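You operate a simulated robot arm through the tools that you are given. There is no shell and no other tool. Be economical: measure what you need, move in short steps, check, and stop when the job is done.

Carry out the task below with a simulated two-armed robot. There is one attempt and no reset: what you move stays moved.

Task
Run the pear of today's chart colour through the grader and let it into its shallow tub.
Fine: chart and pears are on the field table; lay it along the feed belts, lift the feed gate, crank, lift and shut the chute gate.

Only the result counts: the job must be done as asked and must still hold three seconds after the hand-in. Knocking over, shifting, dropping, spilling or breaking anything else fails it.

Robot
Two 7-joint arms with two-finger grippers on one trunk, on a base that drives. Base frame: it is fixed to the floor where the robot stands at the start and does not move with it; the origin is under the middle of the robot, x ahead of it, y to its left, z up; the surface under the hand at the start is at about z = 780. Units: mm, rad, N and s.
The left shoulder is at the start at [51, 175, 1177], the right one opposite. With the tool pointing down near the work surface each hand reaches from about 100 to 840 mm from the robot's upright axis, wherever it stands, measured 20 degrees to its own side. Places, roughly: feed gate [-300, -2700, 900]; left size dial [-500, -2500, 900]; pear [-500, -2500, 250]; right size dial [-700, -2500, 900]. Payload 2.94 kg a hand.
The TCP of each hand is the grasp point between the finger pads, 30 mm short of the fingertips. In the tool frame z runs along the fingers and y along their closing line. Largest opening 138 mm; the body of the gripper starts 109 mm behind the TCP.
Orientation is told as [roll, pitch, yaw] about the base's x, y, z axes, in that order, counted from this pose: with the fingers straight down and closing along the base's y, the tool's x points along the base's -x, its y along +y and its z along -z.

Tools
- The arms move only by the tool jog_arm. It takes "left_moves", "right_moves" or both (then of equal length, played together; a hand with none holds still); each is a list of rows, each a list of 3 entries, a list of its own where there are three numbers: the finger opening in mm, from 0 to 138, then the shift along the tool's x, y, z in mm, then the turn, a rotation vector about the tool's x, y, z in rad. In form: [[hand, [x, y, z], [wx, wy, wz]], ...]. A call has 1 to 8 rows; each row is the pose to reach, as a shift and turn from the pose commanded when the call began, along the tool's axes at that moment. Each row takes 0.2 s and may step no farther than 50 mm and 0.15 rad from the row before; otherwise, or with a gripper value out of range, the whole call is refused. Where a pose cannot be reached the arm comes as near as it can. A force on the tool above 40 N (or 10 N above the force at the start of the call, whichever is more), or a blocked arm, ends the call early, and 0.2 s more pass. The fingers move at their own pace and stop on an object; they squeeze with about 26 N. The grip force told is the motor's: it shows also when the fingers shut on nothing. Time passes only in rows, and 0.2 s behind the last, so rows that repeat a pose let the fingers close. The reply holds the time, the measured pose of the TCP, the force on the tool along the base axes, the opening and the grip force, in the units named above and with some noise, with the torque about the TCP (base axes, N m) and any sound that the robot's microphone picked up.
- Cameras (640 x 400 px; columns grow to the right, rows downward): "scene" is now at [106.5, 37.4, 1641.4]; the picture's right is [0.52, -0.85, 0.00], its down [-0.73, -0.45, -0.52] and it looks along [0.45, 0.27, -0.85] (base axes); focal length 250 px, centre (320, 200). "left" rides on the left gripper at [71, -19, -146] in its tool frame; the picture's right is [0.26, 0.97, 0.00], its down [-0.85, 0.23, -0.48] and it looks along [-0.46, 0.12, 0.88] (tool axes); focal length 280 px, centre (320, 200). "right" rides on the right gripper at [71, 19, -146] in its tool frame; the picture's right is [-0.26, 0.97, 0.00], its down [-0.85, -0.23, -0.48] and it looks along [-0.46, -0.12, 0.88] (tool axes); focal length 280 px, centre (320, 200).
- capture(camera): a new picture of that camera. No time passes.
- slide_trunk(by): slides the trunk up (or, below 0, down) by that many mm; the arms and the scene camera ride with it, the base frame stays. It gives what a move gives, with no picture.
- base_move(legs): drives the robot by 1 to 6 legs, each [ahead, turn to the left] in mm and rad, along the robot's own axes; the way and the turn of a leg run together, so that a leg with both is an arc; at most 1500 mm and 3.142 rad a leg. The arms and the cameras ride along, it lands a little off, and it stops where it bumps. It gives what a move gives.
- pan_tilt(pan, tilt): turns the head with the scene camera to pan (to the left, within 2.094 rad either way) and tilt (down, from -0.506 to 1.204), counted from straight ahead of the robot. It gives what a move gives.
- probe_pixels(camera, pixels): there is no depth. For up to 12 entries [column, row, z] of the newest picture of that camera ("zoom" is the newest enlarged one), the place [x, y] in the base frame at which the ray of that pixel passes the height z, good to about 2 mm. No time passes.
- inspect(camera, box): a new picture of the part [left, top, right, bottom] of that camera's present view, enlarged. No time passes.
- job_done(): hands the job in; it is judged then, once.

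Go step by step. Measure first, check grasps and placings, and put right what went wrong. The budget is 80 turns and 70 pictures, counting those below and the enlarged ones. Unless the task says otherwise, let go and move clear before handing in, and close with one line.

The tools are called after "Call:" by a JSON object that holds its "op" and its "data". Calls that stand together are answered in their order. jog_arm: Moves the arms, as the interface text tells. Its arguments: {"type":"object","properties":{"left_moves":{"type":"array","items":{"type":"array"}},"right_moves":{"type":"array","items":{"type":"array"}}},"required":[]} The other tools are called the same way: slide_trunk (by) slides the trunk up or down; base_move (legs) drives the base; pan_tilt (pan, tilt) turns the head that bears the scene camera; capture (camera) takes a picture; probe_pixels (camera, pixels) gives the place at which the rays of pixels pass given heights; inspect (camera, box) takes an enlarged picture of a part of a camera's view; job_done () hands the job in.

At the start:

```text
time_s: 0.0
left_position: [393.0, 439.8, 991.9]
left_tcp_rot: [0.0, 0.0, 0.001]
left_force: [-0.1, -0.1, -0.8]
left_ft_torque: [-0.02, 0.01, 0.01]
left_finger_gap: 137.8
left_gripper_force: 0.1
right_position: [573.7, 46.1, 1081.2]
right_tcp_rot: [0.001, 0.002, 0.0]
right_force: [-0.5, 0.5, 1.0]
right_ft_torque: [-0.03, -0.01, 0.01]
right_finger_gap: 138.1
right_gripper_force: 0.0
trunk travel left (down, up): [-350.0, 384.0]
robot x, y, heading: [-1.9, 0.3, 0.001]
head pan, tilt: [0.552, 1.019]
```

scene: 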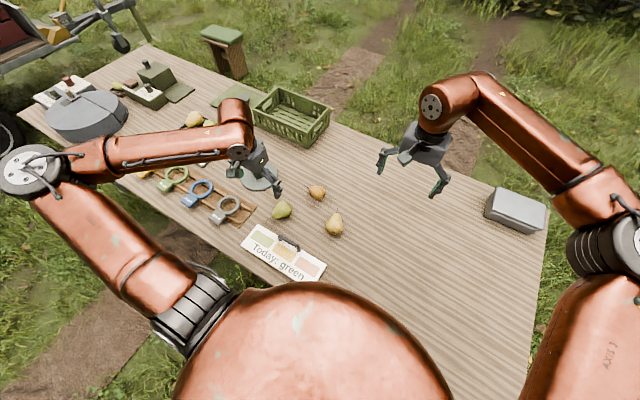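
right: 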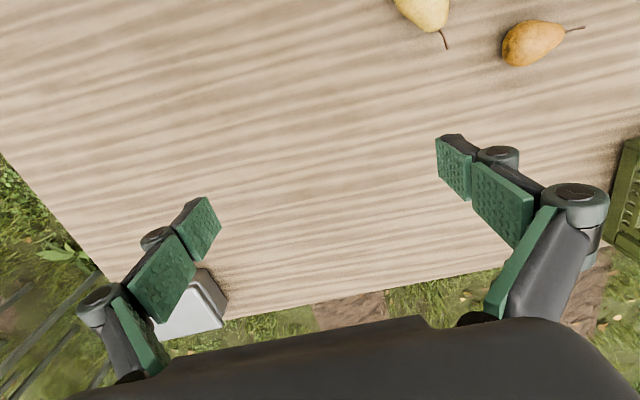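
left: 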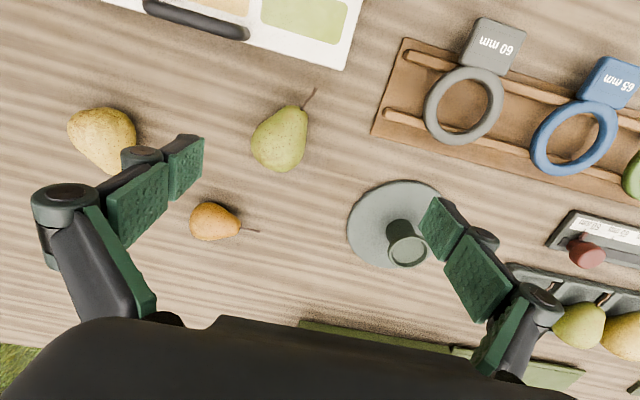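

The chart at scene (285,255) reads "Today: green" and a green pear lies at (282,210). I'll look closer at the chart and the table.

Call:
{"op": "inspect", "data": {"camera": "scene", "box": [220, 170, 380, 290]}}

Call:
{"op": "inspect", "data": {"camera": "scene", "box": [20, 50, 340, 250]}}

Call:
{"op": "probe_pixels", "data": {"camera": "scene", "pixels": [[282, 210, 800], [335, 224, 800], [317, 192, 800], [285, 255, 780]]}}

```text
3.33 times, centred on (300, 230) of scene
```

zoom: 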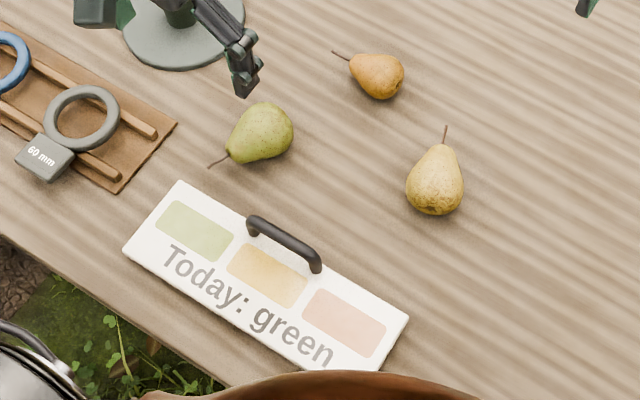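

```text
2.00 times, centred on (180, 150) of scene
```

zoom: 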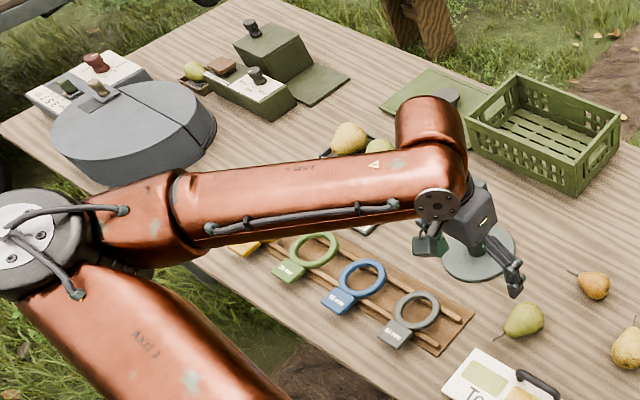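

```text
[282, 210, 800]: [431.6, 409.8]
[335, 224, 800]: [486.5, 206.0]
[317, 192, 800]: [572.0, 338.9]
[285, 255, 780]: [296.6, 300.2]
```

Green pear at about (432,410). Before grasping, I look toward the machine behind to the right.

Call:
{"op": "pan_tilt", "data": {"pan": -1.72, "tilt": 0.4}}

Call:
{"op": "capture", "data": {"camera": "scene"}}

Call:
{"op": "inspect", "data": {"camera": "scene", "box": [220, 130, 420, 255]}}

```text
time_s: 2.1
left_position: [392.6, 440.5, 992.7]
left_tcp_rot: [-0.002, -0.001, 0.0]
left_force: [0.2, 0.0, 0.8]
left_ft_torque: [0.02, 0.02, 0.0]
left_finger_gap: 138.0
left_gripper_force: 0.0
right_position: [573.0, 47.3, 1080.6]
right_tcp_rot: [0.0, 0.002, -0.001]
right_force: [0.3, 0.2, 0.1]
right_ft_torque: [-0.04, -0.01, 0.0]
right_finger_gap: 137.7
right_gripper_force: 0.0
trunk travel left (down, up): [-350.0, 384.0]
robot x, y, heading: [-3.3, -1.4, 0.003]
head pan, tilt: [-1.719, 0.4]
```

```text
64 pictures are left
```

scene: 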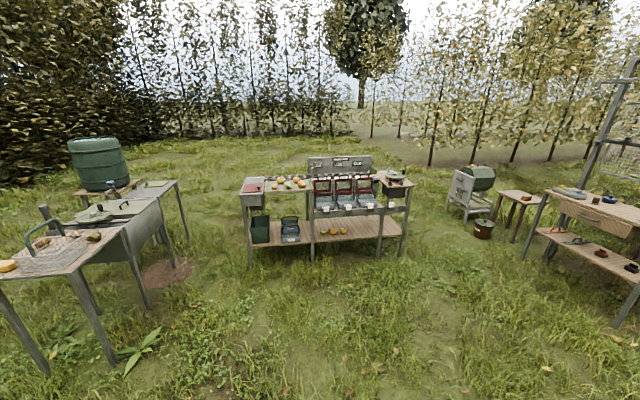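

```text
3.20 times, centred on (320, 192) of scene
```

zoom: 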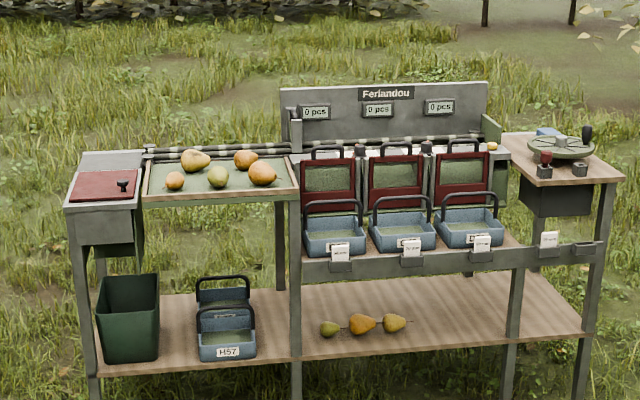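

The grader stands at the centre with the feed tray left and three chute gates with tubs. I'll measure the green pear from the left hand camera.

Call:
{"op": "inspect", "data": {"camera": "left", "box": [220, 70, 348, 190]}}

Call:
{"op": "pan_tilt", "data": {"pan": 0.9, "tilt": 0.75}}

Call:
{"op": "capture", "data": {"camera": "scene"}}

```text
3.33 times, centred on (284, 130) of left
```

zoom: 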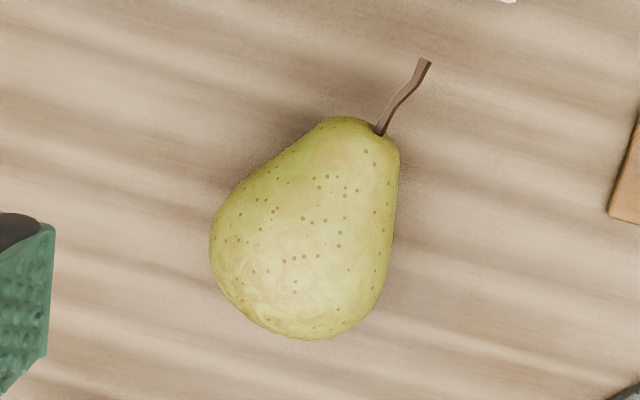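

```text
time_s: 4.5
left_position: [391.6, 440.1, 991.4]
left_tcp_rot: [0.0, 0.001, 0.001]
left_force: [-0.5, 0.5, -0.3]
left_ft_torque: [0.03, -0.01, 0.01]
left_finger_gap: 138.1
left_gripper_force: 0.1
right_position: [573.1, 47.9, 1080.2]
right_tcp_rot: [0.002, 0.002, 0.001]
right_force: [0.2, -0.8, 0.8]
right_ft_torque: [0.0, 0.0, -0.01]
right_finger_gap: 138.1
right_gripper_force: 0.1
trunk travel left (down, up): [-350.0, 384.0]
robot x, y, heading: [-0.8, -2.7, -0.003]
head pan, tilt: [0.901, 0.75]
```

```text
61 pictures are left
```

scene: 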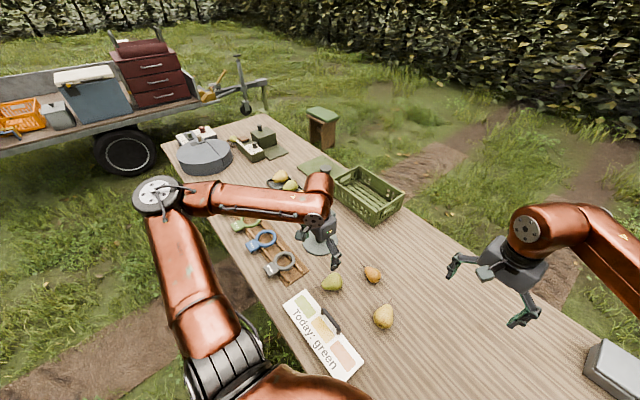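

Call:
{"op": "inspect", "data": {"camera": "left", "box": [220, 70, 348, 190]}}

Call:
{"op": "probe_pixels", "data": {"camera": "zoom", "pixels": [[380, 133, 805], [298, 245, 808], [212, 230, 805], [385, 275, 805], [285, 337, 800], [330, 118, 805], [398, 160, 805]]}}

```text
3.33 times, centred on (284, 130) of left
```

zoom: 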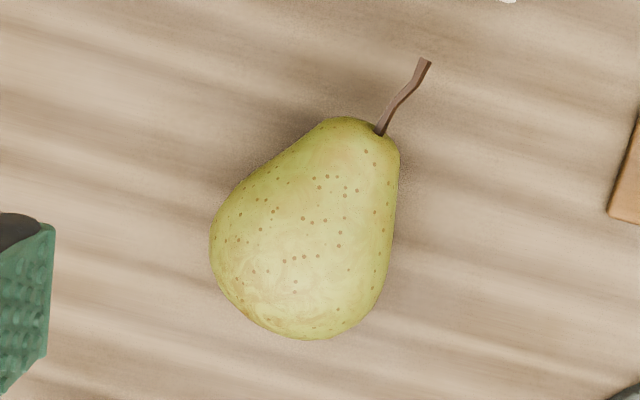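

```text
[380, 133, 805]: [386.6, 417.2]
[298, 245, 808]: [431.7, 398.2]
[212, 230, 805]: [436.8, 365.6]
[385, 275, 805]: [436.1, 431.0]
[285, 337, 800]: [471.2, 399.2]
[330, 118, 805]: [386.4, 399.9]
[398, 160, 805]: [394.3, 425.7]
```

The loose green pear is about 60 mm wide and 80 mm long, belly near (438,399), stem toward -x with slight +y tilt. I'll bring the left hand above it and turned by -0.2 rad.

Call:
{"op": "jog_arm", "data": {"left_moves": [[110, [-23, -20, 20], [0, 0, 0.1]], [110, [-46, -41, 45], [0, 0, 0.2]], [110, [-46, -41, 85], [0, 0, 0.2]], [110, [-46, -41, 110], [0, 0, 0.2]], [110, [-46, -41, 110], [0, 0, 0.2]]]}}

Call:
{"op": "capture", "data": {"camera": "left"}}

```text
time_s: 5.7
left_position: [437.7, 398.8, 881.8]
left_tcp_rot: [-0.002, -0.001, -0.199]
left_force: [-0.6, 1.4, 0.1]
left_ft_torque: [-0.03, -0.01, -0.01]
left_finger_gap: 110.1
left_gripper_force: 0.0
right_position: [571.7, 47.9, 1081.5]
right_tcp_rot: [-0.001, 0.0, 0.0]
right_force: [0.8, 0.7, 0.6]
right_ft_torque: [-0.02, 0.0, -0.01]
right_finger_gap: 138.0
right_gripper_force: 0.1
trunk travel left (down, up): [-350.0, 384.0]
robot x, y, heading: [0.3, 1.0, -0.003]
head pan, tilt: [0.901, 0.75]
```

```text
59 pictures are left
```

left: 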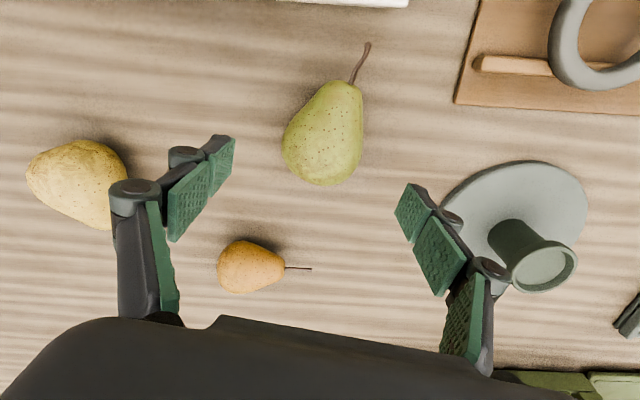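

The pear at (323,140) sits directly between the fingers with its axis across the closing line. I descend and close.

Call:
{"op": "jog_arm", "data": {"left_moves": [[110, [0, 0, 32], [0, 0, 0]], [110, [0, 0, 62], [0, 0, 0]], [110, [0, 0, 62], [0, 0, 0]], [50, [0, 0, 62], [0, 0, 0]], [50, [0, 0, 62], [0, 0, 0]], [50, [0, 0, 62], [0, 0, 0]], [50, [0, 0, 62], [0, 0, 0]], [50, [0, 0, 62], [0, 0, 0]]]}}

```text
time_s: 7.5
left_position: [438.7, 400.6, 820.9]
left_tcp_rot: [0.001, 0.0, -0.201]
left_force: [-0.6, -1.1, -0.4]
left_ft_torque: [0.0, 0.05, 0.02]
left_finger_gap: 66.1
left_gripper_force: 26.6
right_position: [573.7, 47.1, 1080.9]
right_tcp_rot: [0.001, 0.001, -0.001]
right_force: [0.6, 0.6, -0.8]
right_ft_torque: [0.01, 0.04, 0.01]
right_finger_gap: 138.0
right_gripper_force: 0.1
trunk travel left (down, up): [-350.0, 384.0]
robot x, y, heading: [-0.7, -1.0, -0.002]
head pan, tilt: [0.901, 0.75]
```

The fingers stopped at 66 mm with 26.6 N; the pear is held. I lift it.

Call:
{"op": "jog_arm", "data": {"left_moves": [[40, [0, 0, -40], [0, 0, 0]], [40, [0, 0, -85], [0, 0, 0]], [40, [0, 0, -130], [0, 0, 0]], [40, [0, 0, -175], [0, 0, 0]], [40, [0, 0, -220], [0, 0, 0]], [40, [40, 0, -240], [0, 0, 0]], [40, [80, 0, -250], [0, 0, 0]]]}}

Call:
{"op": "capture", "data": {"camera": "left"}}

```text
time_s: 9.1
left_position: [364.0, 418.7, 1071.6]
left_tcp_rot: [-0.001, 0.002, -0.198]
left_force: [0.0, 0.4, -1.0]
left_ft_torque: [-0.03, -0.01, -0.02]
left_finger_gap: 65.9
left_gripper_force: 26.4
right_position: [574.6, 48.1, 1080.7]
right_tcp_rot: [-0.001, 0.002, -0.002]
right_force: [-0.2, 0.5, -0.2]
right_ft_torque: [0.02, 0.02, 0.02]
right_finger_gap: 137.8
right_gripper_force: 0.0
trunk travel left (down, up): [-350.0, 384.0]
robot x, y, heading: [2.1, -1.3, 0.001]
head pan, tilt: [0.901, 0.75]
```

```text
58 pictures are left
```

left: 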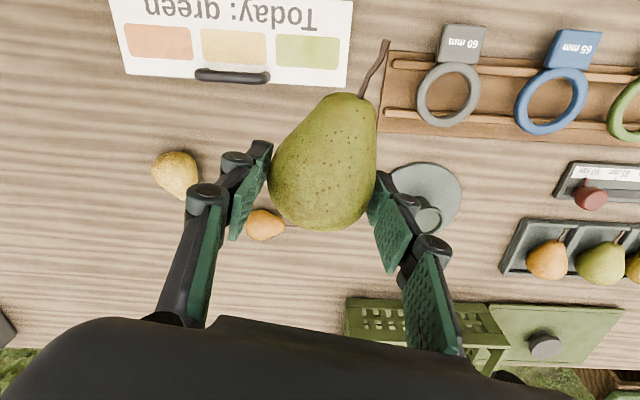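

The pear is firmly held. I back off from the table, turn right and drive toward the grader, stopping well short.

Call:
{"op": "base_move", "data": {"legs": [[-400, 0], [0, -1.571], [1600, 0]]}}

Call:
{"op": "pan_tilt", "data": {"pan": 0.0, "tilt": 0.6}}

Call:
{"op": "capture", "data": {"camera": "scene"}}

```text
refused: 1600 is not a number from -1500 to 1500
```

```text
time_s: 10.3
left_position: [363.5, 418.4, 1071.0]
left_tcp_rot: [0.001, 0.001, -0.202]
left_force: [0.2, 0.3, -1.5]
left_ft_torque: [-0.02, -0.03, 0.02]
left_finger_gap: 66.0
left_gripper_force: 26.3
right_position: [572.5, 47.1, 1079.2]
right_tcp_rot: [0.001, 0.001, 0.001]
right_force: [0.7, 0.5, -0.2]
right_ft_torque: [-0.02, -0.02, 0.0]
right_finger_gap: 138.2
right_gripper_force: 0.1
trunk travel left (down, up): [-350.0, 384.0]
robot x, y, heading: [0.3, 3.0, 0.001]
head pan, tilt: [0.0, 0.6]
```

```text
57 pictures are left
```

scene: 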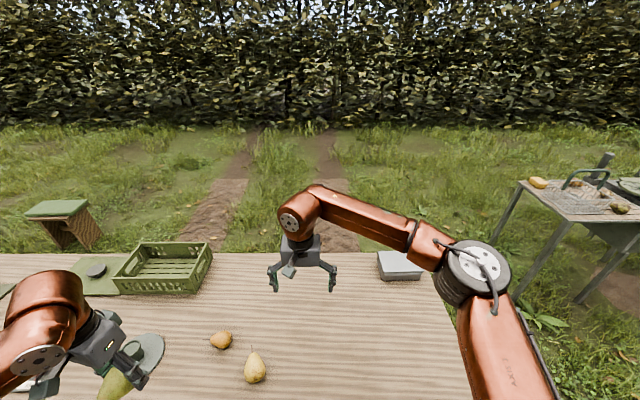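

The leg was over the limit; I split it.

Call:
{"op": "base_move", "data": {"legs": [[-400, 0], [0, -1.571], [1000, 0], [600, 0]]}}

Call:
{"op": "capture", "data": {"camera": "scene"}}

```text
time_s: 24.4
left_position: [95.4, -1966.5, 1071.2]
left_tcp_rot: [-0.001, 0.004, -1.731]
left_force: [-0.7, -0.6, -1.7]
left_ft_torque: [0.03, 0.0, 0.0]
left_finger_gap: 65.6
left_gripper_force: 25.6
right_position: [-266.7, -2190.4, 1080.1]
right_tcp_rot: [0.0, 0.002, -1.53]
right_force: [-0.8, 0.0, 0.1]
right_ft_torque: [0.02, -0.01, -0.01]
right_finger_gap: 138.1
right_gripper_force: 0.1
trunk travel left (down, up): [-350.0, 384.0]
robot x, y, heading: [-336.2, -1617.8, -1.533]
head pan, tilt: [0.0, 0.6]
```

```text
56 pictures are left
```

scene: 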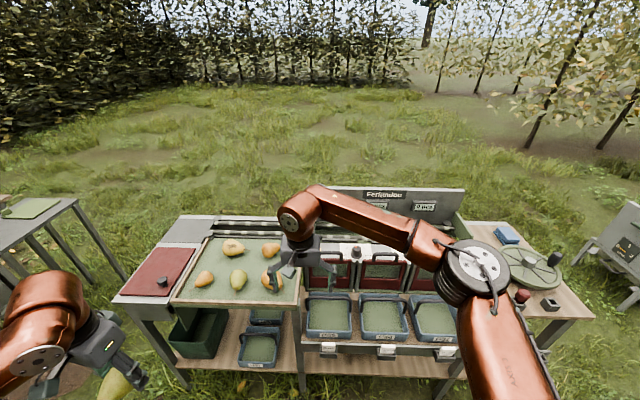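

The right arm hides the machine; I draw the right hand back and aside, then look again.

Call:
{"op": "jog_arm", "data": {"right_moves": [[100, [30, -38, 0], [0, 0, 0]], [60, [60, -76, 0], [0, 0, 0]], [60, [90, -114, 0], [0, 0, 0]], [60, [120, -152, 0], [0, 0, 0]], [60, [150, -190, 0], [0, 0, 0]], [60, [180, -228, 0], [0, 0, 0]], [60, [210, -266, 0], [0, 0, 0]], [60, [240, -304, 0], [0, 0, 0]]]}}

Call:
{"op": "pan_tilt", "data": {"pan": 0.0, "tilt": 0.7}}

Call:
{"op": "capture", "data": {"camera": "scene"}}

Call:
{"op": "inspect", "data": {"camera": "scene", "box": [160, 130, 400, 280]}}

Call:
{"op": "inspect", "data": {"camera": "scene", "box": [290, 130, 590, 330]}}

```text
time_s: 26.2
left_position: [93.6, -1963.9, 1073.6]
left_tcp_rot: [0.003, 0.001, -1.731]
left_force: [-0.3, -0.1, -0.8]
left_ft_torque: [-0.06, -0.02, 0.01]
left_finger_gap: 65.5
left_gripper_force: 25.4
right_position: [-579.4, -1960.9, 1082.0]
right_tcp_rot: [-0.001, -0.001, -1.532]
right_force: [-1.5, 0.8, 0.3]
right_ft_torque: [-0.04, -0.03, 0.0]
right_finger_gap: 60.0
right_gripper_force: 0.0
trunk travel left (down, up): [-350.0, 384.0]
robot x, y, heading: [-336.0, -1615.3, -1.532]
head pan, tilt: [0.0, 0.6]
```

```text
time_s: 26.8
left_position: [95.6, -1964.4, 1071.5]
left_tcp_rot: [0.0, 0.0, -1.733]
left_force: [0.4, -0.3, -1.3]
left_ft_torque: [-0.01, 0.02, -0.01]
left_finger_gap: 65.5
left_gripper_force: 26.3
right_position: [-577.0, -1963.3, 1079.9]
right_tcp_rot: [-0.001, 0.001, -1.531]
right_force: [-0.5, 0.6, -0.3]
right_ft_torque: [-0.02, 0.03, -0.02]
right_finger_gap: 60.0
right_gripper_force: 0.0
trunk travel left (down, up): [-350.0, 384.0]
robot x, y, heading: [-337.8, -1616.4, -1.531]
head pan, tilt: [0.0, 0.7]
```

```text
55 pictures are left
```

scene: 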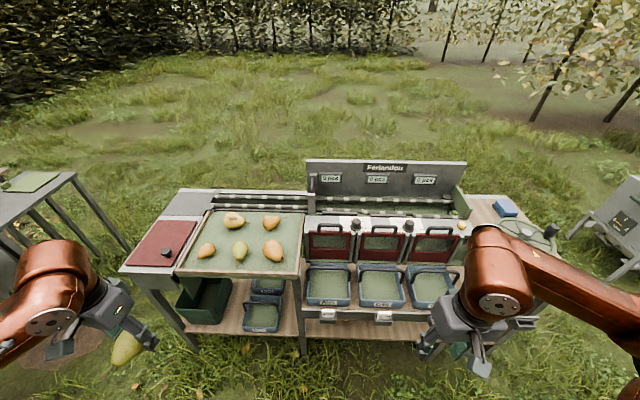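

```text
2.67 times, centred on (280, 205) of scene
```

zoom: 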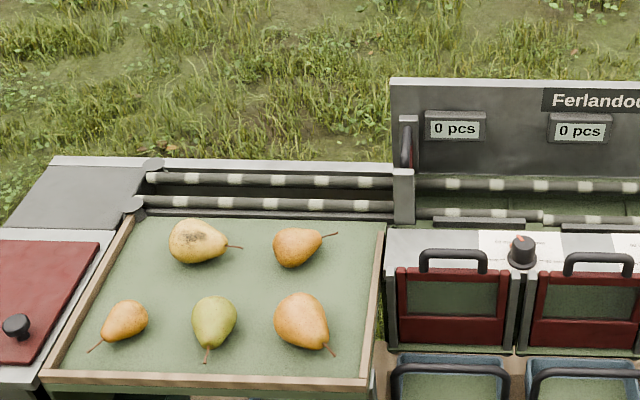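

```text
2.00 times, centred on (440, 230) of scene
```

zoom: 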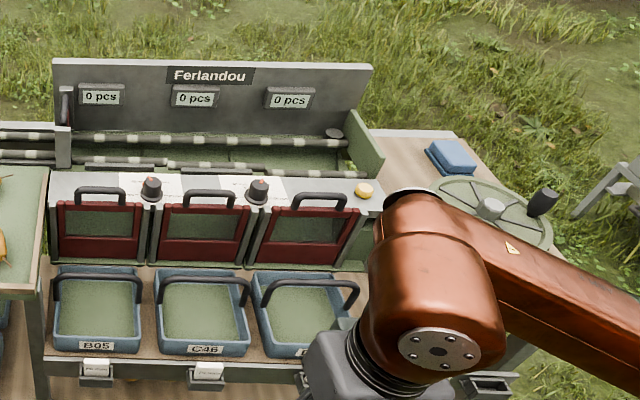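

I see two banded feed ropes behind the tray, the gate post at scene (312,203), chutes with red gates, and the crank wheel at right. I probe positions.

Call:
{"op": "probe_pixels", "data": {"camera": "scene", "pixels": [[212, 200, 900], [215, 210, 900], [300, 198, 900], [302, 209, 900], [312, 190, 950], [175, 272, 850], [298, 276, 850], [305, 310, 780], [355, 225, 950], [408, 225, 950], [545, 232, 950], [460, 225, 900]]}}

```text
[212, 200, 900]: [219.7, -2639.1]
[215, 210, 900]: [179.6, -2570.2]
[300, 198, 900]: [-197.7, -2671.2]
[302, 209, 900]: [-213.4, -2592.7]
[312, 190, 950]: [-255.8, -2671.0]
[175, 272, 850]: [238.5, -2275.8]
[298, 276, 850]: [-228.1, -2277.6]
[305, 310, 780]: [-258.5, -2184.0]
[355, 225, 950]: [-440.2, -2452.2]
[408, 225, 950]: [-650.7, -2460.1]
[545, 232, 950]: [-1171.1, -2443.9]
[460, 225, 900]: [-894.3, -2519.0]
```

Feed ropes lie around y -2590 to -2670, front of the machine around y -2200. I drive 300 mm closer, with hands well above.

Call:
{"op": "base_move", "data": {"legs": [[300, -0.04]]}}

Call:
{"op": "pan_tilt", "data": {"pan": 0.0, "tilt": 0.75}}

Call:
{"op": "capture", "data": {"camera": "scene"}}

Call:
{"op": "inspect", "data": {"camera": "scene", "box": [80, 100, 380, 287]}}

```text
time_s: 28.9
left_position: [86.7, -2285.4, 1070.3]
left_tcp_rot: [0.001, 0.001, -1.77]
left_force: [-0.7, -1.0, -1.9]
left_ft_torque: [0.05, -0.02, 0.0]
left_finger_gap: 64.8
left_gripper_force: 26.0
right_position: [-585.7, -2255.5, 1080.9]
right_tcp_rot: [0.0, 0.001, -1.569]
right_force: [-0.8, -0.6, 0.6]
right_ft_torque: [-0.02, 0.02, 0.0]
right_finger_gap: 60.2
right_gripper_force: 0.0
trunk travel left (down, up): [-350.0, 384.0]
robot x, y, heading: [-330.4, -1922.7, -1.57]
head pan, tilt: [0.0, 0.7]
```

```text
time_s: 29.5
left_position: [86.1, -2282.9, 1071.8]
left_tcp_rot: [-0.001, 0.0, -1.77]
left_force: [-0.3, -0.6, -1.3]
left_ft_torque: [-0.04, -0.04, 0.02]
left_finger_gap: 65.0
left_gripper_force: 25.7
right_position: [-587.0, -2254.2, 1080.5]
right_tcp_rot: [0.001, -0.001, -1.568]
right_force: [0.1, 1.4, 0.0]
right_ft_torque: [-0.02, -0.03, 0.03]
right_finger_gap: 60.2
right_gripper_force: 0.0
trunk travel left (down, up): [-350.0, 384.0]
robot x, y, heading: [-327.4, -1921.0, -1.568]
head pan, tilt: [0.0, 0.75]
```

```text
52 pictures are left
```

scene: 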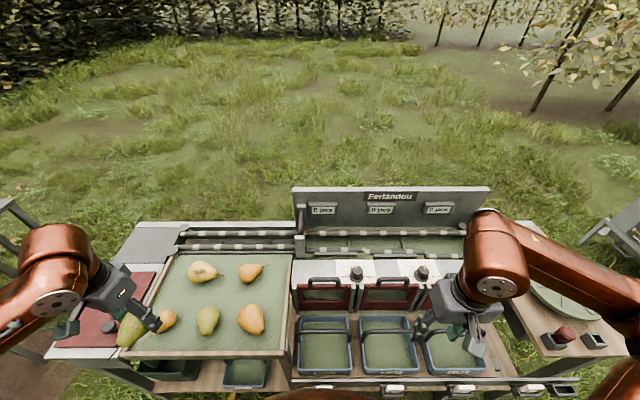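

```text
2.13 times, centred on (230, 194) of scene
```

zoom: 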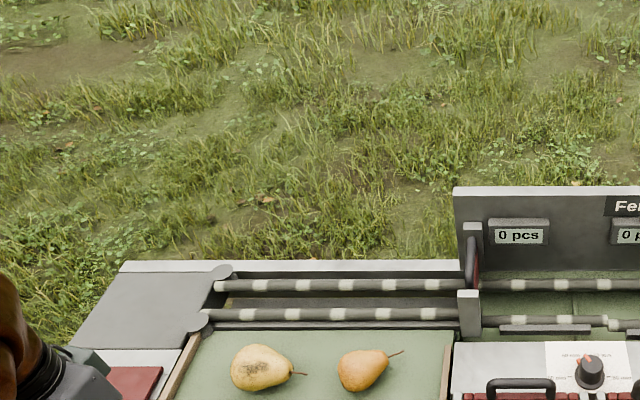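

I triangulate the rope height from this nearer view.

Call:
{"op": "probe_pixels", "data": {"camera": "scene", "pixels": [[293, 247, 900], [293, 247, 860], [293, 233.5, 900], [293, 233.5, 860], [181, 248, 880], [184, 234, 880], [300, 213, 950], [357, 272, 900], [423, 272, 900], [148, 355, 850], [290, 357, 850]]}}

Call:
{"op": "capture", "data": {"camera": "left"}}

```text
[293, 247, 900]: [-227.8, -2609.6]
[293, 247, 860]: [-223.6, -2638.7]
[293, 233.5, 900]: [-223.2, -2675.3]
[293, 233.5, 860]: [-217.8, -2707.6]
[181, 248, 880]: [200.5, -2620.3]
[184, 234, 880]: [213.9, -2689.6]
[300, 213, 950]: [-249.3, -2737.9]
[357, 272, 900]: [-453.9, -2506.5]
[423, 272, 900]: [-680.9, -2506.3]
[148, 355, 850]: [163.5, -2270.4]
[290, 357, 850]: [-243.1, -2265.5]
```

```text
50 pictures are left
```

left: 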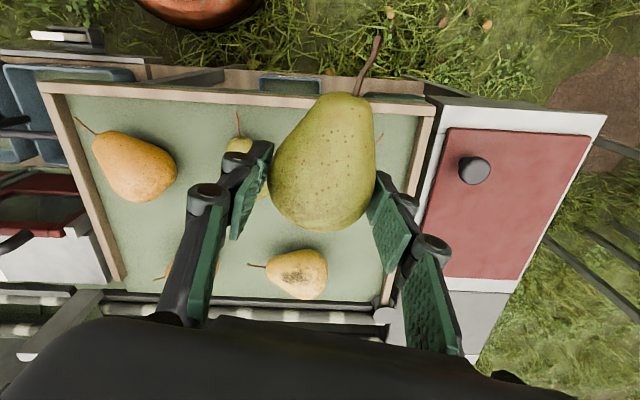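

Ropes run at about y -2620 and -2690, z about 880. I move the left hand toward them while turning it so the pear's axis comes along x.

Call:
{"op": "jog_arm", "data": {"left_moves": [[40, [-30, -7, 0], [0, 0, -0.14]], [40, [-60, -14, 0], [0, 0, -0.28]], [40, [-90, -21, 0], [0, 0, -0.42]], [40, [-120, -28, 0], [0, 0, -0.56]], [40, [-150, -35, 0], [0, 0, -0.7]], [40, [-180, -42, 0], [0, 0, -0.84]], [40, [-210, -49, 0], [0, 0, -0.98]], [40, [-240, -56, 0], [0, 0, -1.12]]]}}

```text
time_s: 31.3
left_position: [-15.9, -2509.5, 1070.0]
left_tcp_rot: [0.005, 0.003, -0.647]
left_force: [-0.4, 0.0, -1.4]
left_ft_torque: [0.05, 0.02, 0.01]
left_finger_gap: 65.2
left_gripper_force: 26.2
right_position: [-585.4, -2254.9, 1079.4]
right_tcp_rot: [-0.001, 0.002, -1.569]
right_force: [0.1, -0.3, -0.5]
right_ft_torque: [0.05, 0.0, 0.01]
right_finger_gap: 60.1
right_gripper_force: 0.1
trunk travel left (down, up): [-350.0, 384.0]
robot x, y, heading: [-329.0, -1916.5, -1.571]
head pan, tilt: [0.0, 0.75]
```

Call:
{"op": "jog_arm", "data": {"left_moves": [[40, [-10, -28, 0], [0, 0, -0.13]], [40, [-21, -57, 0], [0, 0, -0.26]], [40, [-31, -85, 0], [0, 0, -0.39]], [40, [-42, -114, 0], [0, 0, -0.52]], [40, [-52, -142, 0], [0, 0, -0.647]], [40, [-52, -142, 0], [0, 0, -0.647]]]}}

Call:
{"op": "capture", "data": {"camera": "left"}}

Call:
{"op": "capture", "data": {"camera": "scene"}}

```text
time_s: 32.7
left_position: [-9.4, -2532.4, 1078.9]
left_tcp_rot: [-0.001, 0.0, -0.001]
left_force: [0.0, -0.6, -2.2]
left_ft_torque: [-0.03, -0.01, 0.02]
left_finger_gap: 65.2
left_gripper_force: 26.0
left hand out of reach, approached as far as the arm can: row 1, 2, 3, 4, 5, 6
right_position: [-586.0, -2253.3, 1080.0]
right_tcp_rot: [-0.001, 0.003, -1.568]
right_force: [-0.5, 0.2, -0.8]
right_ft_torque: [-0.02, 0.01, 0.01]
right_finger_gap: 60.3
right_gripper_force: 0.0
trunk travel left (down, up): [-350.0, 384.0]
robot x, y, heading: [-329.2, -1918.8, -1.573]
head pan, tilt: [0.0, 0.75]
```

```text
49 pictures are left
```

left: 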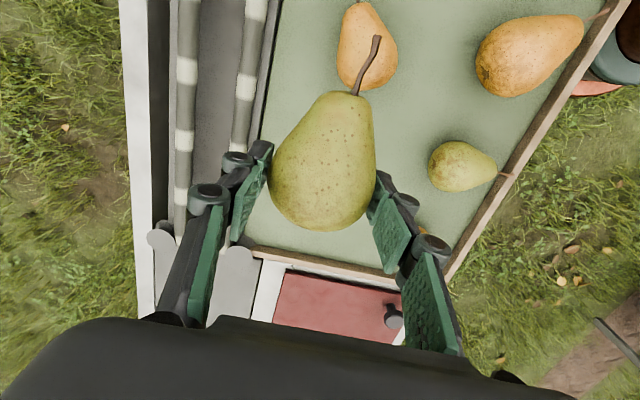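

```text
48 pictures are left
```

scene: 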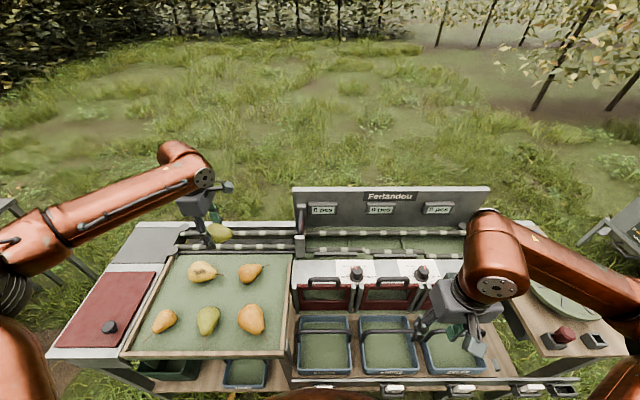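

The hand fell short because it's too high relative to the shoulder. I raise the trunk by 130 mm, then lower the hand while reaching.

Call:
{"op": "slide_trunk", "data": {"by": 130}}

Call:
{"op": "jog_arm", "data": {"left_moves": [[40, [5, -10, 40], [0, 0, 0]], [40, [10, -30, 80], [0, 0, 0]], [40, [20, -50, 120], [0, 0, 0]], [40, [30, -80, 150], [0, 0, 0]], [40, [40, -105, 170], [0, 0, 0]], [40, [50, -122, 180], [0, 0, 0]], [40, [50, -122, 180], [0, 0, 0]]]}}

Call:
{"op": "capture", "data": {"camera": "left"}}

```text
time_s: 34.3
left_position: [-6.8, -2519.5, 1240.6]
left_tcp_rot: [-0.061, 0.003, -0.005]
left_force: [-1.0, -1.5, -1.8]
left_ft_torque: [0.04, -0.03, -0.03]
left_finger_gap: 65.0
left_gripper_force: 25.7
right_position: [-584.4, -2254.3, 1209.2]
right_tcp_rot: [0.0, 0.001, -1.567]
right_force: [-0.3, -0.5, 0.1]
right_ft_torque: [-0.01, 0.06, 0.0]
right_finger_gap: 59.9
right_gripper_force: 0.1
trunk travel left (down, up): [-480.0, 254.0]
robot x, y, heading: [-329.0, -1919.6, -1.571]
head pan, tilt: [0.0, 0.75]
```

```text
time_s: 35.9
left_position: [4.9, -2509.8, 1128.9]
left_tcp_rot: [-0.064, 0.0, -0.004]
left_force: [0.2, 0.7, -1.5]
left_ft_torque: [0.0, -0.05, 0.04]
left_finger_gap: 64.9
left_gripper_force: 25.8
left hand out of reach, approached as far as the arm can: row 1, 2, 3, 4, 5, 6, 7
right_position: [-586.2, -2253.3, 1209.7]
right_tcp_rot: [0.0, 0.003, -1.57]
right_force: [1.1, -0.3, 0.3]
right_ft_torque: [-0.01, 0.03, -0.01]
right_finger_gap: 60.0
right_gripper_force: 0.1
trunk travel left (down, up): [-480.0, 254.0]
robot x, y, heading: [-332.1, -1919.4, -1.567]
head pan, tilt: [0.0, 0.75]
```

```text
47 pictures are left
```

left: 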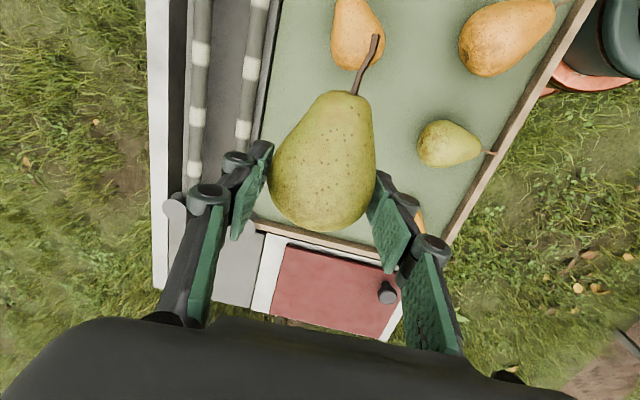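

The commanded pose has probably run ahead of the actual one. I take the commanded target back 122 mm to see which.

Call:
{"op": "jog_arm", "data": {"left_moves": [[40, [-20, 40, 0], [0, 0, 0]], [40, [-40, 80, 0], [0, 0, 0]], [40, [-50, 122, 0], [0, 0, 0]], [40, [-50, 122, 40], [0, 0, 0]], [40, [-50, 122, 40], [0, 0, 0]]]}}

```text
time_s: 37.1
left_position: [53.9, -2385.7, 1081.2]
left_tcp_rot: [-0.066, 0.002, -0.004]
left_force: [0.0, 0.8, -1.4]
left_ft_torque: [-0.06, 0.03, -0.03]
left_finger_gap: 64.8
left_gripper_force: 25.8
right_position: [-585.0, -2253.7, 1212.7]
right_tcp_rot: [0.0, 0.0, -1.569]
right_force: [0.3, 0.2, 1.1]
right_ft_torque: [-0.07, 0.03, 0.0]
right_finger_gap: 59.9
right_gripper_force: 0.1
trunk travel left (down, up): [-480.0, 254.0]
robot x, y, heading: [-332.0, -1920.4, -1.568]
head pan, tilt: [0.0, 0.75]
```

Commanded equals actual, so it was really at its limit up high. I level the hand, go lower (z≈985) first, then extend out.

Call:
{"op": "jog_arm", "data": {"left_moves": [[40, [20, 0, 40], [-0.066, 0, 0]], [40, [40, 0, 80], [-0.066, 0, 0]], [40, [60, -20, 96], [-0.066, 0, 0]], [40, [80, -60, 96], [-0.066, 0, 0]], [40, [100, -100, 96], [-0.066, 0, 0]], [40, [110, -140, 96], [-0.066, 0, 0]], [40, [114, -180, 96], [-0.066, 0, 0]], [40, [114, -220, 96], [-0.066, 0, 0]]]}}

```text
time_s: 38.9
left_position: [-1.0, -2460.2, 1061.6]
left_tcp_rot: [0.001, 0.003, -0.004]
left_force: [-0.3, 0.7, -1.3]
left_ft_torque: [0.02, -0.02, -0.02]
left_finger_gap: 64.7
left_gripper_force: 26.2
left hand out of reach, approached as far as the arm can: row 3, 4, 5, 6, 7, 8
right_position: [-586.7, -2254.8, 1209.6]
right_tcp_rot: [0.001, 0.001, -1.569]
right_force: [0.0, -0.2, 0.5]
right_ft_torque: [-0.01, 0.04, -0.03]
right_finger_gap: 59.9
right_gripper_force: 0.0
trunk travel left (down, up): [-480.0, 254.0]
robot x, y, heading: [-328.6, -1920.5, -1.573]
head pan, tilt: [0.0, 0.75]
```

Reach is poor with the wrist turned outward; I'll swing the wrist the other way (relative −1.57), pulled back a bit over the tray.

Call:
{"op": "jog_arm", "data": {"left_moves": [[40, [-10, 20, -10], [0, 0, 0.14]], [40, [-20, 40, -20], [0, 0, 0.28]], [40, [-30, 60, -30], [0, 0, 0.42]], [40, [-30, 70, -30], [0, 0, 0.56]], [40, [-30, 70, -30], [0, 0, 0.7]], [40, [-30, 70, -30], [0, 0, 0.84]], [40, [-30, 70, -30], [0, 0, 0.98]], [40, [-30, 70, -30], [0, 0, 1.12]]]}}

Call:
{"op": "jog_arm", "data": {"left_moves": [[40, [0, 0, 0], [0, 0, 0.14]], [40, [0, 0, 0], [0, 0, 0.28]], [40, [0, 0, 0], [0, 0, 0.42]], [40, [0, 0, 0], [0, 0, 0.56]], [40, [0, 0, 0], [0, 0, 0.7]], [40, [0, 0, 0], [0, 0, 0.84]], [40, [0, 0, 0], [0, 0, 0.98]], [40, [0, 0, 0], [0, 0, 1.12]]]}}

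Call:
{"op": "jog_arm", "data": {"left_moves": [[40, [0, 0, 0], [0, 0, 0.14]], [40, [0, 0, 0], [0, 0, 0.28]], [40, [0, 0, 0], [0, 0, 0.42]], [40, [0, 0, 0], [0, 0, 0.56]], [40, [0, 0, 0], [0, 0, 0.7]], [40, [0, 0, 0], [0, 0, 0.84]], [40, [0, 0, 0], [0, 0, 0.9]]]}}

```text
time_s: 40.7
left_position: [29.5, -2390.3, 1090.7]
left_tcp_rot: [0.0, 0.002, -1.125]
left_force: [0.2, -0.1, -2.4]
left_ft_torque: [-0.03, 0.03, 0.01]
left_finger_gap: 64.8
left_gripper_force: 25.7
right_position: [-586.4, -2253.5, 1210.8]
right_tcp_rot: [0.001, 0.002, -1.568]
right_force: [-0.2, -0.1, -0.3]
right_ft_torque: [0.0, -0.01, -0.02]
right_finger_gap: 59.9
right_gripper_force: 0.0
trunk travel left (down, up): [-480.0, 254.0]
robot x, y, heading: [-329.2, -1919.9, -1.574]
head pan, tilt: [0.0, 0.75]
```

```text
time_s: 42.5
left_position: [30.6, -2389.9, 1090.1]
left_tcp_rot: [-0.003, 0.002, -2.247]
left_force: [0.3, -0.2, -2.0]
left_ft_torque: [-0.03, 0.04, 0.02]
left_finger_gap: 64.3
left_gripper_force: 26.0
right_position: [-586.3, -2252.8, 1211.6]
right_tcp_rot: [0.001, 0.001, -1.569]
right_force: [-0.4, -0.5, -0.2]
right_ft_torque: [-0.01, 0.0, -0.01]
right_finger_gap: 60.0
right_gripper_force: 0.0
trunk travel left (down, up): [-480.0, 254.0]
robot x, y, heading: [-330.4, -1919.2, -1.572]
head pan, tilt: [0.0, 0.75]
```

```text
time_s: 44.1
left_position: [29.8, -2390.8, 1090.2]
left_tcp_rot: [-0.004, -0.001, 3.139]
left_force: [0.3, 0.6, -1.3]
left_ft_torque: [0.02, 0.01, 0.02]
left_finger_gap: 64.4
left_gripper_force: 26.1
right_position: [-585.5, -2253.1, 1210.7]
right_tcp_rot: [0.0, 0.003, -1.57]
right_force: [0.9, 0.3, 0.2]
right_ft_torque: [0.01, -0.04, -0.01]
right_finger_gap: 60.1
right_gripper_force: 0.1
trunk travel left (down, up): [-480.0, 254.0]
robot x, y, heading: [-331.1, -1918.8, -1.572]
head pan, tilt: [0.0, 0.75]
```

Now the tool's x is along +x and its y along −y. I extend toward the ropes while lowering to z≈1000.

Call:
{"op": "jog_arm", "data": {"left_moves": [[40, [-20, 20, 30], [0, 0, 0]], [40, [-40, 50, 50], [0, 0, 0]], [40, [-60, 85, 70], [0, 0, 0]], [40, [-80, 125, 80], [0, 0, 0]], [40, [-90, 170, 90], [0, 0, 0]], [40, [-90, 215, 90], [0, 0, 0]], [40, [-90, 264, 90], [0, 0, 0]], [40, [-90, 264, 90], [0, 0, 0]]]}}

Call:
{"op": "capture", "data": {"camera": "left"}}

```text
time_s: 45.9
left_position: [9.2, -2471.0, 1071.6]
left_tcp_rot: [-0.001, -0.003, 3.14]
left_force: [-0.4, 0.5, -1.2]
left_ft_torque: [-0.06, 0.03, -0.01]
left_finger_gap: 64.8
left_gripper_force: 25.5
left hand out of reach, approached as far as the arm can: row 3, 4, 5, 6, 7, 8
right_position: [-585.4, -2253.6, 1211.1]
right_tcp_rot: [-0.001, 0.003, -1.569]
right_force: [-0.6, -0.8, -0.8]
right_ft_torque: [-0.01, -0.01, -0.02]
right_finger_gap: 60.0
right_gripper_force: 0.0
trunk travel left (down, up): [-480.0, 254.0]
robot x, y, heading: [-329.0, -1919.8, -1.572]
head pan, tilt: [0.0, 0.75]
```

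```text
46 pictures are left
```

left: 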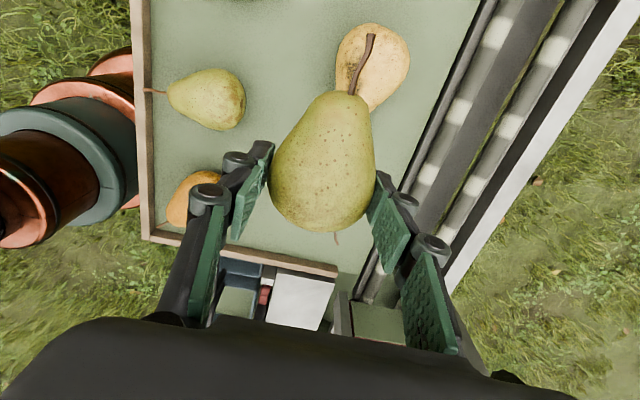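

Same limit, so it's not wrist yaw. I look at the arm's shape.

Call:
{"op": "capture", "data": {"camera": "scene"}}

Call:
{"op": "capture", "data": {"camera": "right"}}

```text
45 pictures are left
```

scene: 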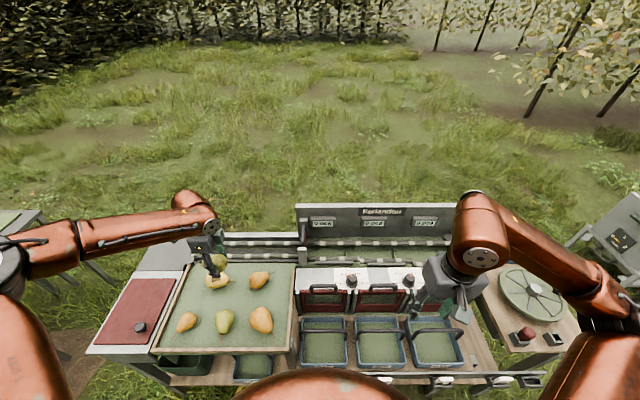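

```text
44 pictures are left
```

right: 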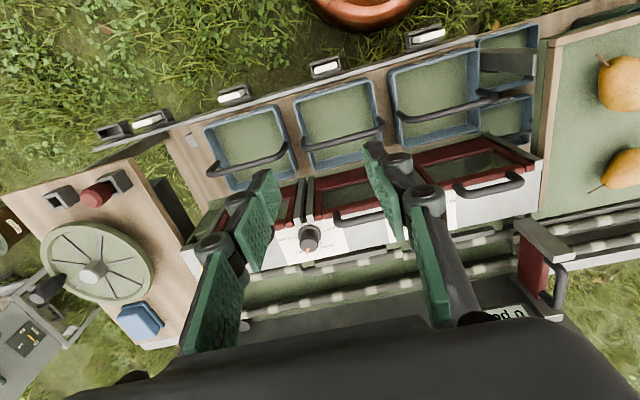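

The left elbow sits far outboard and lower made things worse, so I test whether reach is better with the wrist turned back toward neutral.

Call:
{"op": "jog_arm", "data": {"left_moves": [[40, [0, 0, 0], [0, 0, -0.14]], [40, [0, 0, 0], [0, 0, -0.28]], [40, [0, 0, 0], [0, 0, -0.42]], [40, [0, 0, 0], [0, 0, -0.56]], [40, [0, 0, 0], [0, 0, -0.7]], [40, [0, 0, 0], [0, 0, -0.84]], [40, [0, 0, 0], [0, 0, -0.98]], [40, [0, 0, 0], [0, 0, -1.12]]]}}

Call:
{"op": "jog_arm", "data": {"left_moves": [[40, [0, 0, 0], [0, 0, -0.15]], [40, [0, 0, 0], [0, 0, -0.3]], [40, [0, 0, 0], [0, 0, -0.45]], [40, [-40, 0, 0], [0, 0, -0.45]], [40, [-80, 0, 0], [0, 0, -0.45]], [40, [-120, 0, 20], [0, 0, -0.45]], [40, [-150, 0, 40], [0, 0, -0.45]]]}}

```text
time_s: 47.7
left_position: [6.5, -2470.7, 1072.7]
left_tcp_rot: [-0.002, 0.002, -2.021]
left_force: [0.1, 0.5, -2.0]
left_ft_torque: [-0.03, 0.03, 0.01]
left_finger_gap: 64.4
left_gripper_force: 26.0
right_position: [-585.5, -2253.0, 1210.7]
right_tcp_rot: [0.001, 0.001, -1.57]
right_force: [0.5, 0.6, -0.4]
right_ft_torque: [-0.01, 0.02, -0.01]
right_finger_gap: 59.9
right_gripper_force: 0.1
trunk travel left (down, up): [-480.0, 254.0]
robot x, y, heading: [-331.4, -1921.1, -1.568]
head pan, tilt: [0.0, 0.75]
```

```text
time_s: 49.3
left_position: [0.7, -2478.7, 1095.9]
left_tcp_rot: [-0.001, 0.001, -1.576]
left_force: [-0.4, 0.2, -2.0]
left_ft_torque: [-0.03, 0.02, 0.03]
left_finger_gap: 64.0
left_gripper_force: 25.4
left hand out of reach, approached as far as the arm can: row 4, 5, 6, 7
right_position: [-585.2, -2253.7, 1210.0]
right_tcp_rot: [0.0, 0.002, -1.57]
right_force: [-0.6, 0.5, -1.1]
right_ft_torque: [-0.02, 0.03, -0.03]
right_finger_gap: 60.1
right_gripper_force: 0.1
trunk travel left (down, up): [-480.0, 254.0]
robot x, y, heading: [-331.2, -1918.2, -1.571]
head pan, tilt: [0.0, 0.75]
```

Yaw doesn't matter; the arm posture is the limit. I pull back inboard and low, then extend straight ahead.

Call:
{"op": "jog_arm", "data": {"left_moves": [[40, [40, -20, 0], [0, 0, 0]], [40, [80, -40, 10], [0, 0, 0]], [40, [120, -60, 25], [0, 0, 0]], [40, [150, -85, 45], [0, 0, 0]], [40, [160, -110, 70], [0, 0, 0]], [40, [160, -130, 95], [0, 0, 0]], [40, [160, -140, 116], [0, 0, 0]]]}}

Call:
{"op": "jog_arm", "data": {"left_moves": [[40, [-40, 0, 0], [0, 0, 0]], [40, [-80, 0, 0], [0, 0, 0]], [40, [-120, 0, 0], [0, 0, 0]], [40, [-160, 0, 0], [0, 0, 0]], [40, [-200, 0, 0], [0, 0, 0]], [40, [-240, 0, 0], [0, 0, 0]], [40, [-280, 0, 0], [0, 0, 0]], [40, [-320, 0, 0], [0, 0, 0]]]}}

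```text
time_s: 50.9
left_position: [-109.9, -2311.5, 1009.6]
left_tcp_rot: [-0.002, 0.002, -1.573]
left_force: [-0.5, -0.2, -1.8]
left_ft_torque: [0.01, -0.01, 0.02]
left_finger_gap: 64.2
left_gripper_force: 25.9
left hand out of reach, approached as far as the arm can: row 6, 7
right_position: [-584.9, -2257.3, 1210.5]
right_tcp_rot: [0.0, 0.002, -1.57]
right_force: [-0.5, -0.6, -0.4]
right_ft_torque: [0.03, -0.01, -0.01]
right_finger_gap: 60.0
right_gripper_force: 0.1
trunk travel left (down, up): [-480.0, 254.0]
robot x, y, heading: [-330.9, -1923.9, -1.574]
head pan, tilt: [0.0, 0.75]
```

```text
time_s: 52.7
left_position: [-25.5, -2459.1, 1086.2]
left_tcp_rot: [-0.004, 0.001, -1.574]
left_force: [0.8, -0.2, -1.5]
left_ft_torque: [-0.02, -0.01, 0.02]
left_finger_gap: 64.3
left_gripper_force: 26.0
left hand out of reach, approached as far as the arm can: row 1, 2, 3, 4, 5, 6, 7, 8
right_position: [-586.4, -2254.9, 1210.1]
right_tcp_rot: [0.0, 0.001, -1.569]
right_force: [0.0, 0.6, 0.4]
right_ft_torque: [-0.02, -0.01, 0.02]
right_finger_gap: 60.0
right_gripper_force: 0.0
trunk travel left (down, up): [-480.0, 254.0]
robot x, y, heading: [-332.2, -1924.1, -1.57]
head pan, tilt: [0.0, 0.75]
```

The hand slides along a joint-limit surface that's worse inboard and low. I test going outboard (x≈100) first, then low and extended.

Call:
{"op": "jog_arm", "data": {"left_moves": [[40, [30, 40, 0], [0, 0, 0]], [40, [60, 80, 20], [0, 0, 0]], [40, [90, 115, 50], [0, 0, 0]], [40, [100, 145, 85], [0, 0, 0]], [40, [100, 150, 115], [0, 0, 0]], [40, [60, 150, 115], [0, 0, 0]], [40, [20, 150, 115], [0, 0, 0]], [40, [-20, 150, 115], [0, 0, 0]]]}}

Call:
{"op": "jog_arm", "data": {"left_moves": [[40, [-30, 0, 0], [0, 0, 0]], [40, [-60, 0, 0], [0, 0, 0]], [40, [-90, 0, 0], [0, 0, 0]], [40, [-120, 0, 0], [0, 0, 0]], [40, [-150, 0, 0], [0, 0, 0]]]}}

Call:
{"op": "capture", "data": {"camera": "scene"}}

```text
refused: row 2 steps farther than a row can; nothing moved
```

```text
time_s: 53.9
left_position: [17.6, -2494.1, 1117.5]
left_tcp_rot: [-0.001, 0.0, -1.574]
left_force: [0.3, -0.2, -2.0]
left_ft_torque: [-0.04, 0.02, 0.01]
left_finger_gap: 63.8
left_gripper_force: 26.5
left hand out of reach, approached as far as the arm can: row 1, 2, 3, 4, 5
right_position: [-585.7, -2254.3, 1210.3]
right_tcp_rot: [0.001, 0.002, -1.57]
right_force: [0.2, -0.3, 0.5]
right_ft_torque: [0.02, 0.02, -0.01]
right_finger_gap: 59.9
right_gripper_force: 0.1
trunk travel left (down, up): [-480.0, 254.0]
robot x, y, heading: [-329.6, -1919.5, -1.575]
head pan, tilt: [0.0, 0.75]
```

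```text
43 pictures are left
```

scene: 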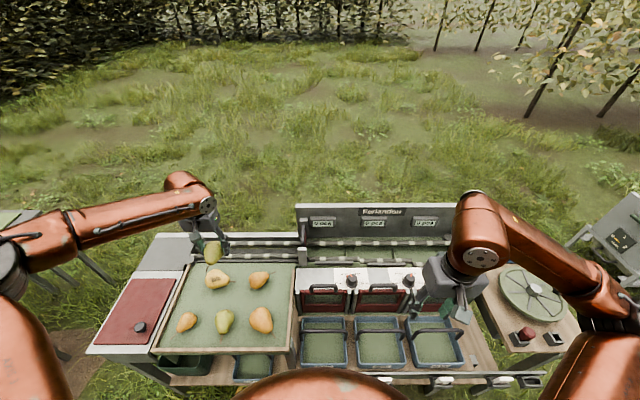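

Call:
{"op": "jog_arm", "data": {"left_moves": [[40, [30, 30, 0], [0, 0, 0]], [40, [60, 60, 20], [0, 0, 0]], [40, [90, 85, 45], [0, 0, 0]], [40, [115, 102, 75], [0, 0, 0]], [40, [130, 102, 110], [0, 0, 0]], [40, [120, 102, 145], [0, 0, 0]], [40, [75, 102, 145], [0, 0, 0]], [40, [30, 102, 145], [0, 0, 0]]]}}

Call:
{"op": "jog_arm", "data": {"left_moves": [[40, [-40, 0, 0], [0, 0, 0]], [40, [-80, 0, 0], [0, 0, 0]], [40, [-120, 0, 0], [0, 0, 0]], [40, [-160, 0, 0], [0, 0, 0]]]}}

```text
time_s: 55.7
left_position: [119.9, -2450.0, 988.5]
left_tcp_rot: [-0.002, 0.002, -1.574]
left_force: [-0.4, 0.6, -1.5]
left_ft_torque: [0.01, 0.01, 0.0]
left_finger_gap: 63.9
left_gripper_force: 25.7
left hand out of reach, approached as far as the arm can: row 8
right_position: [-585.7, -2253.4, 1211.2]
right_tcp_rot: [0.0, 0.002, -1.57]
right_force: [0.2, -0.6, 0.4]
right_ft_torque: [-0.03, -0.04, 0.0]
right_finger_gap: 60.1
right_gripper_force: 0.0
trunk travel left (down, up): [-480.0, 254.0]
robot x, y, heading: [-328.2, -1920.0, -1.568]
head pan, tilt: [0.0, 0.75]
```

```text
time_s: 56.7
left_position: [127.2, -2487.4, 1042.9]
left_tcp_rot: [-0.003, 0.001, -1.574]
left_force: [0.5, 0.3, -2.2]
left_ft_torque: [-0.01, 0.02, -0.03]
left_finger_gap: 63.8
left_gripper_force: 26.0
left hand out of reach, approached as far as the arm can: row 1, 2, 3, 4
right_position: [-586.4, -2254.4, 1211.5]
right_tcp_rot: [-0.001, 0.0, -1.57]
right_force: [-0.2, 0.3, 0.1]
right_ft_torque: [-0.02, -0.02, -0.01]
right_finger_gap: 59.8
right_gripper_force: 0.0
trunk travel left (down, up): [-480.0, 254.0]
robot x, y, heading: [-332.1, -1922.2, -1.574]
head pan, tilt: [0.0, 0.75]
```

Outboard reach is better (635 mm from shoulder). I check how much room the base has to move closer by looking down.

Call:
{"op": "pan_tilt", "data": {"pan": 0.0, "tilt": 1.204}}

Call:
{"op": "capture", "data": {"camera": "scene"}}

```text
time_s: 57.6
left_position: [126.5, -2488.3, 1043.9]
left_tcp_rot: [-0.001, 0.001, -1.573]
left_force: [0.0, -0.5, -1.3]
left_ft_torque: [-0.01, -0.01, 0.01]
left_finger_gap: 64.0
left_gripper_force: 26.4
right_position: [-584.6, -2255.7, 1211.0]
right_tcp_rot: [0.001, 0.001, -1.568]
right_force: [0.2, 0.6, 0.3]
right_ft_torque: [0.01, 0.01, 0.0]
right_finger_gap: 60.1
right_gripper_force: 0.0
trunk travel left (down, up): [-480.0, 254.0]
robot x, y, heading: [-331.4, -1920.2, -1.569]
head pan, tilt: [0.0, 1.201]
```

```text
42 pictures are left
```

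scene: 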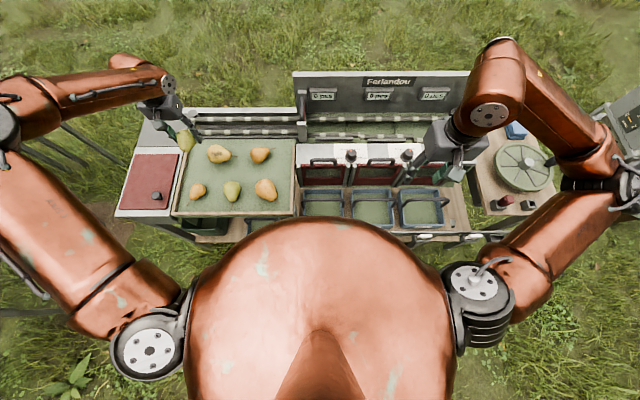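

The elbow is bent about 90°, so the limit isn't extension but a wrist/shoulder joint. I test whether leaning the fingers forward (0.45 rad) lets the hand go farther.

Call:
{"op": "jog_arm", "data": {"left_moves": [[40, [0, 0, 0], [0, -0.15, 0]], [40, [0, 0, 0], [0, -0.3, 0]], [40, [0, 0, 0], [0, -0.45, 0]], [40, [-40, 0, 0], [0, -0.45, 0]], [40, [-80, 0, 0], [0, -0.45, 0]], [40, [-120, 0, 0], [0, -0.45, 0]], [40, [-160, 0, 0], [0, -0.45, 0]]]}}

```text
time_s: 59.2
left_position: [129.0, -2601.2, 1069.6]
left_tcp_rot: [-0.001, -0.447, -1.574]
left_force: [-0.7, 0.1, -1.4]
left_ft_torque: [0.02, -0.04, 0.0]
left_finger_gap: 63.8
left_gripper_force: 26.1
left hand out of reach, approached as far as the arm can: row 6, 7
right_position: [-586.1, -2255.0, 1211.2]
right_tcp_rot: [0.0, 0.002, -1.569]
right_force: [-0.4, 0.1, -0.7]
right_ft_torque: [-0.04, 0.0, 0.01]
right_finger_gap: 59.9
right_gripper_force: 0.2
trunk travel left (down, up): [-480.0, 254.0]
robot x, y, heading: [-329.5, -1921.9, -1.57]
head pan, tilt: [0.0, 1.201]
```

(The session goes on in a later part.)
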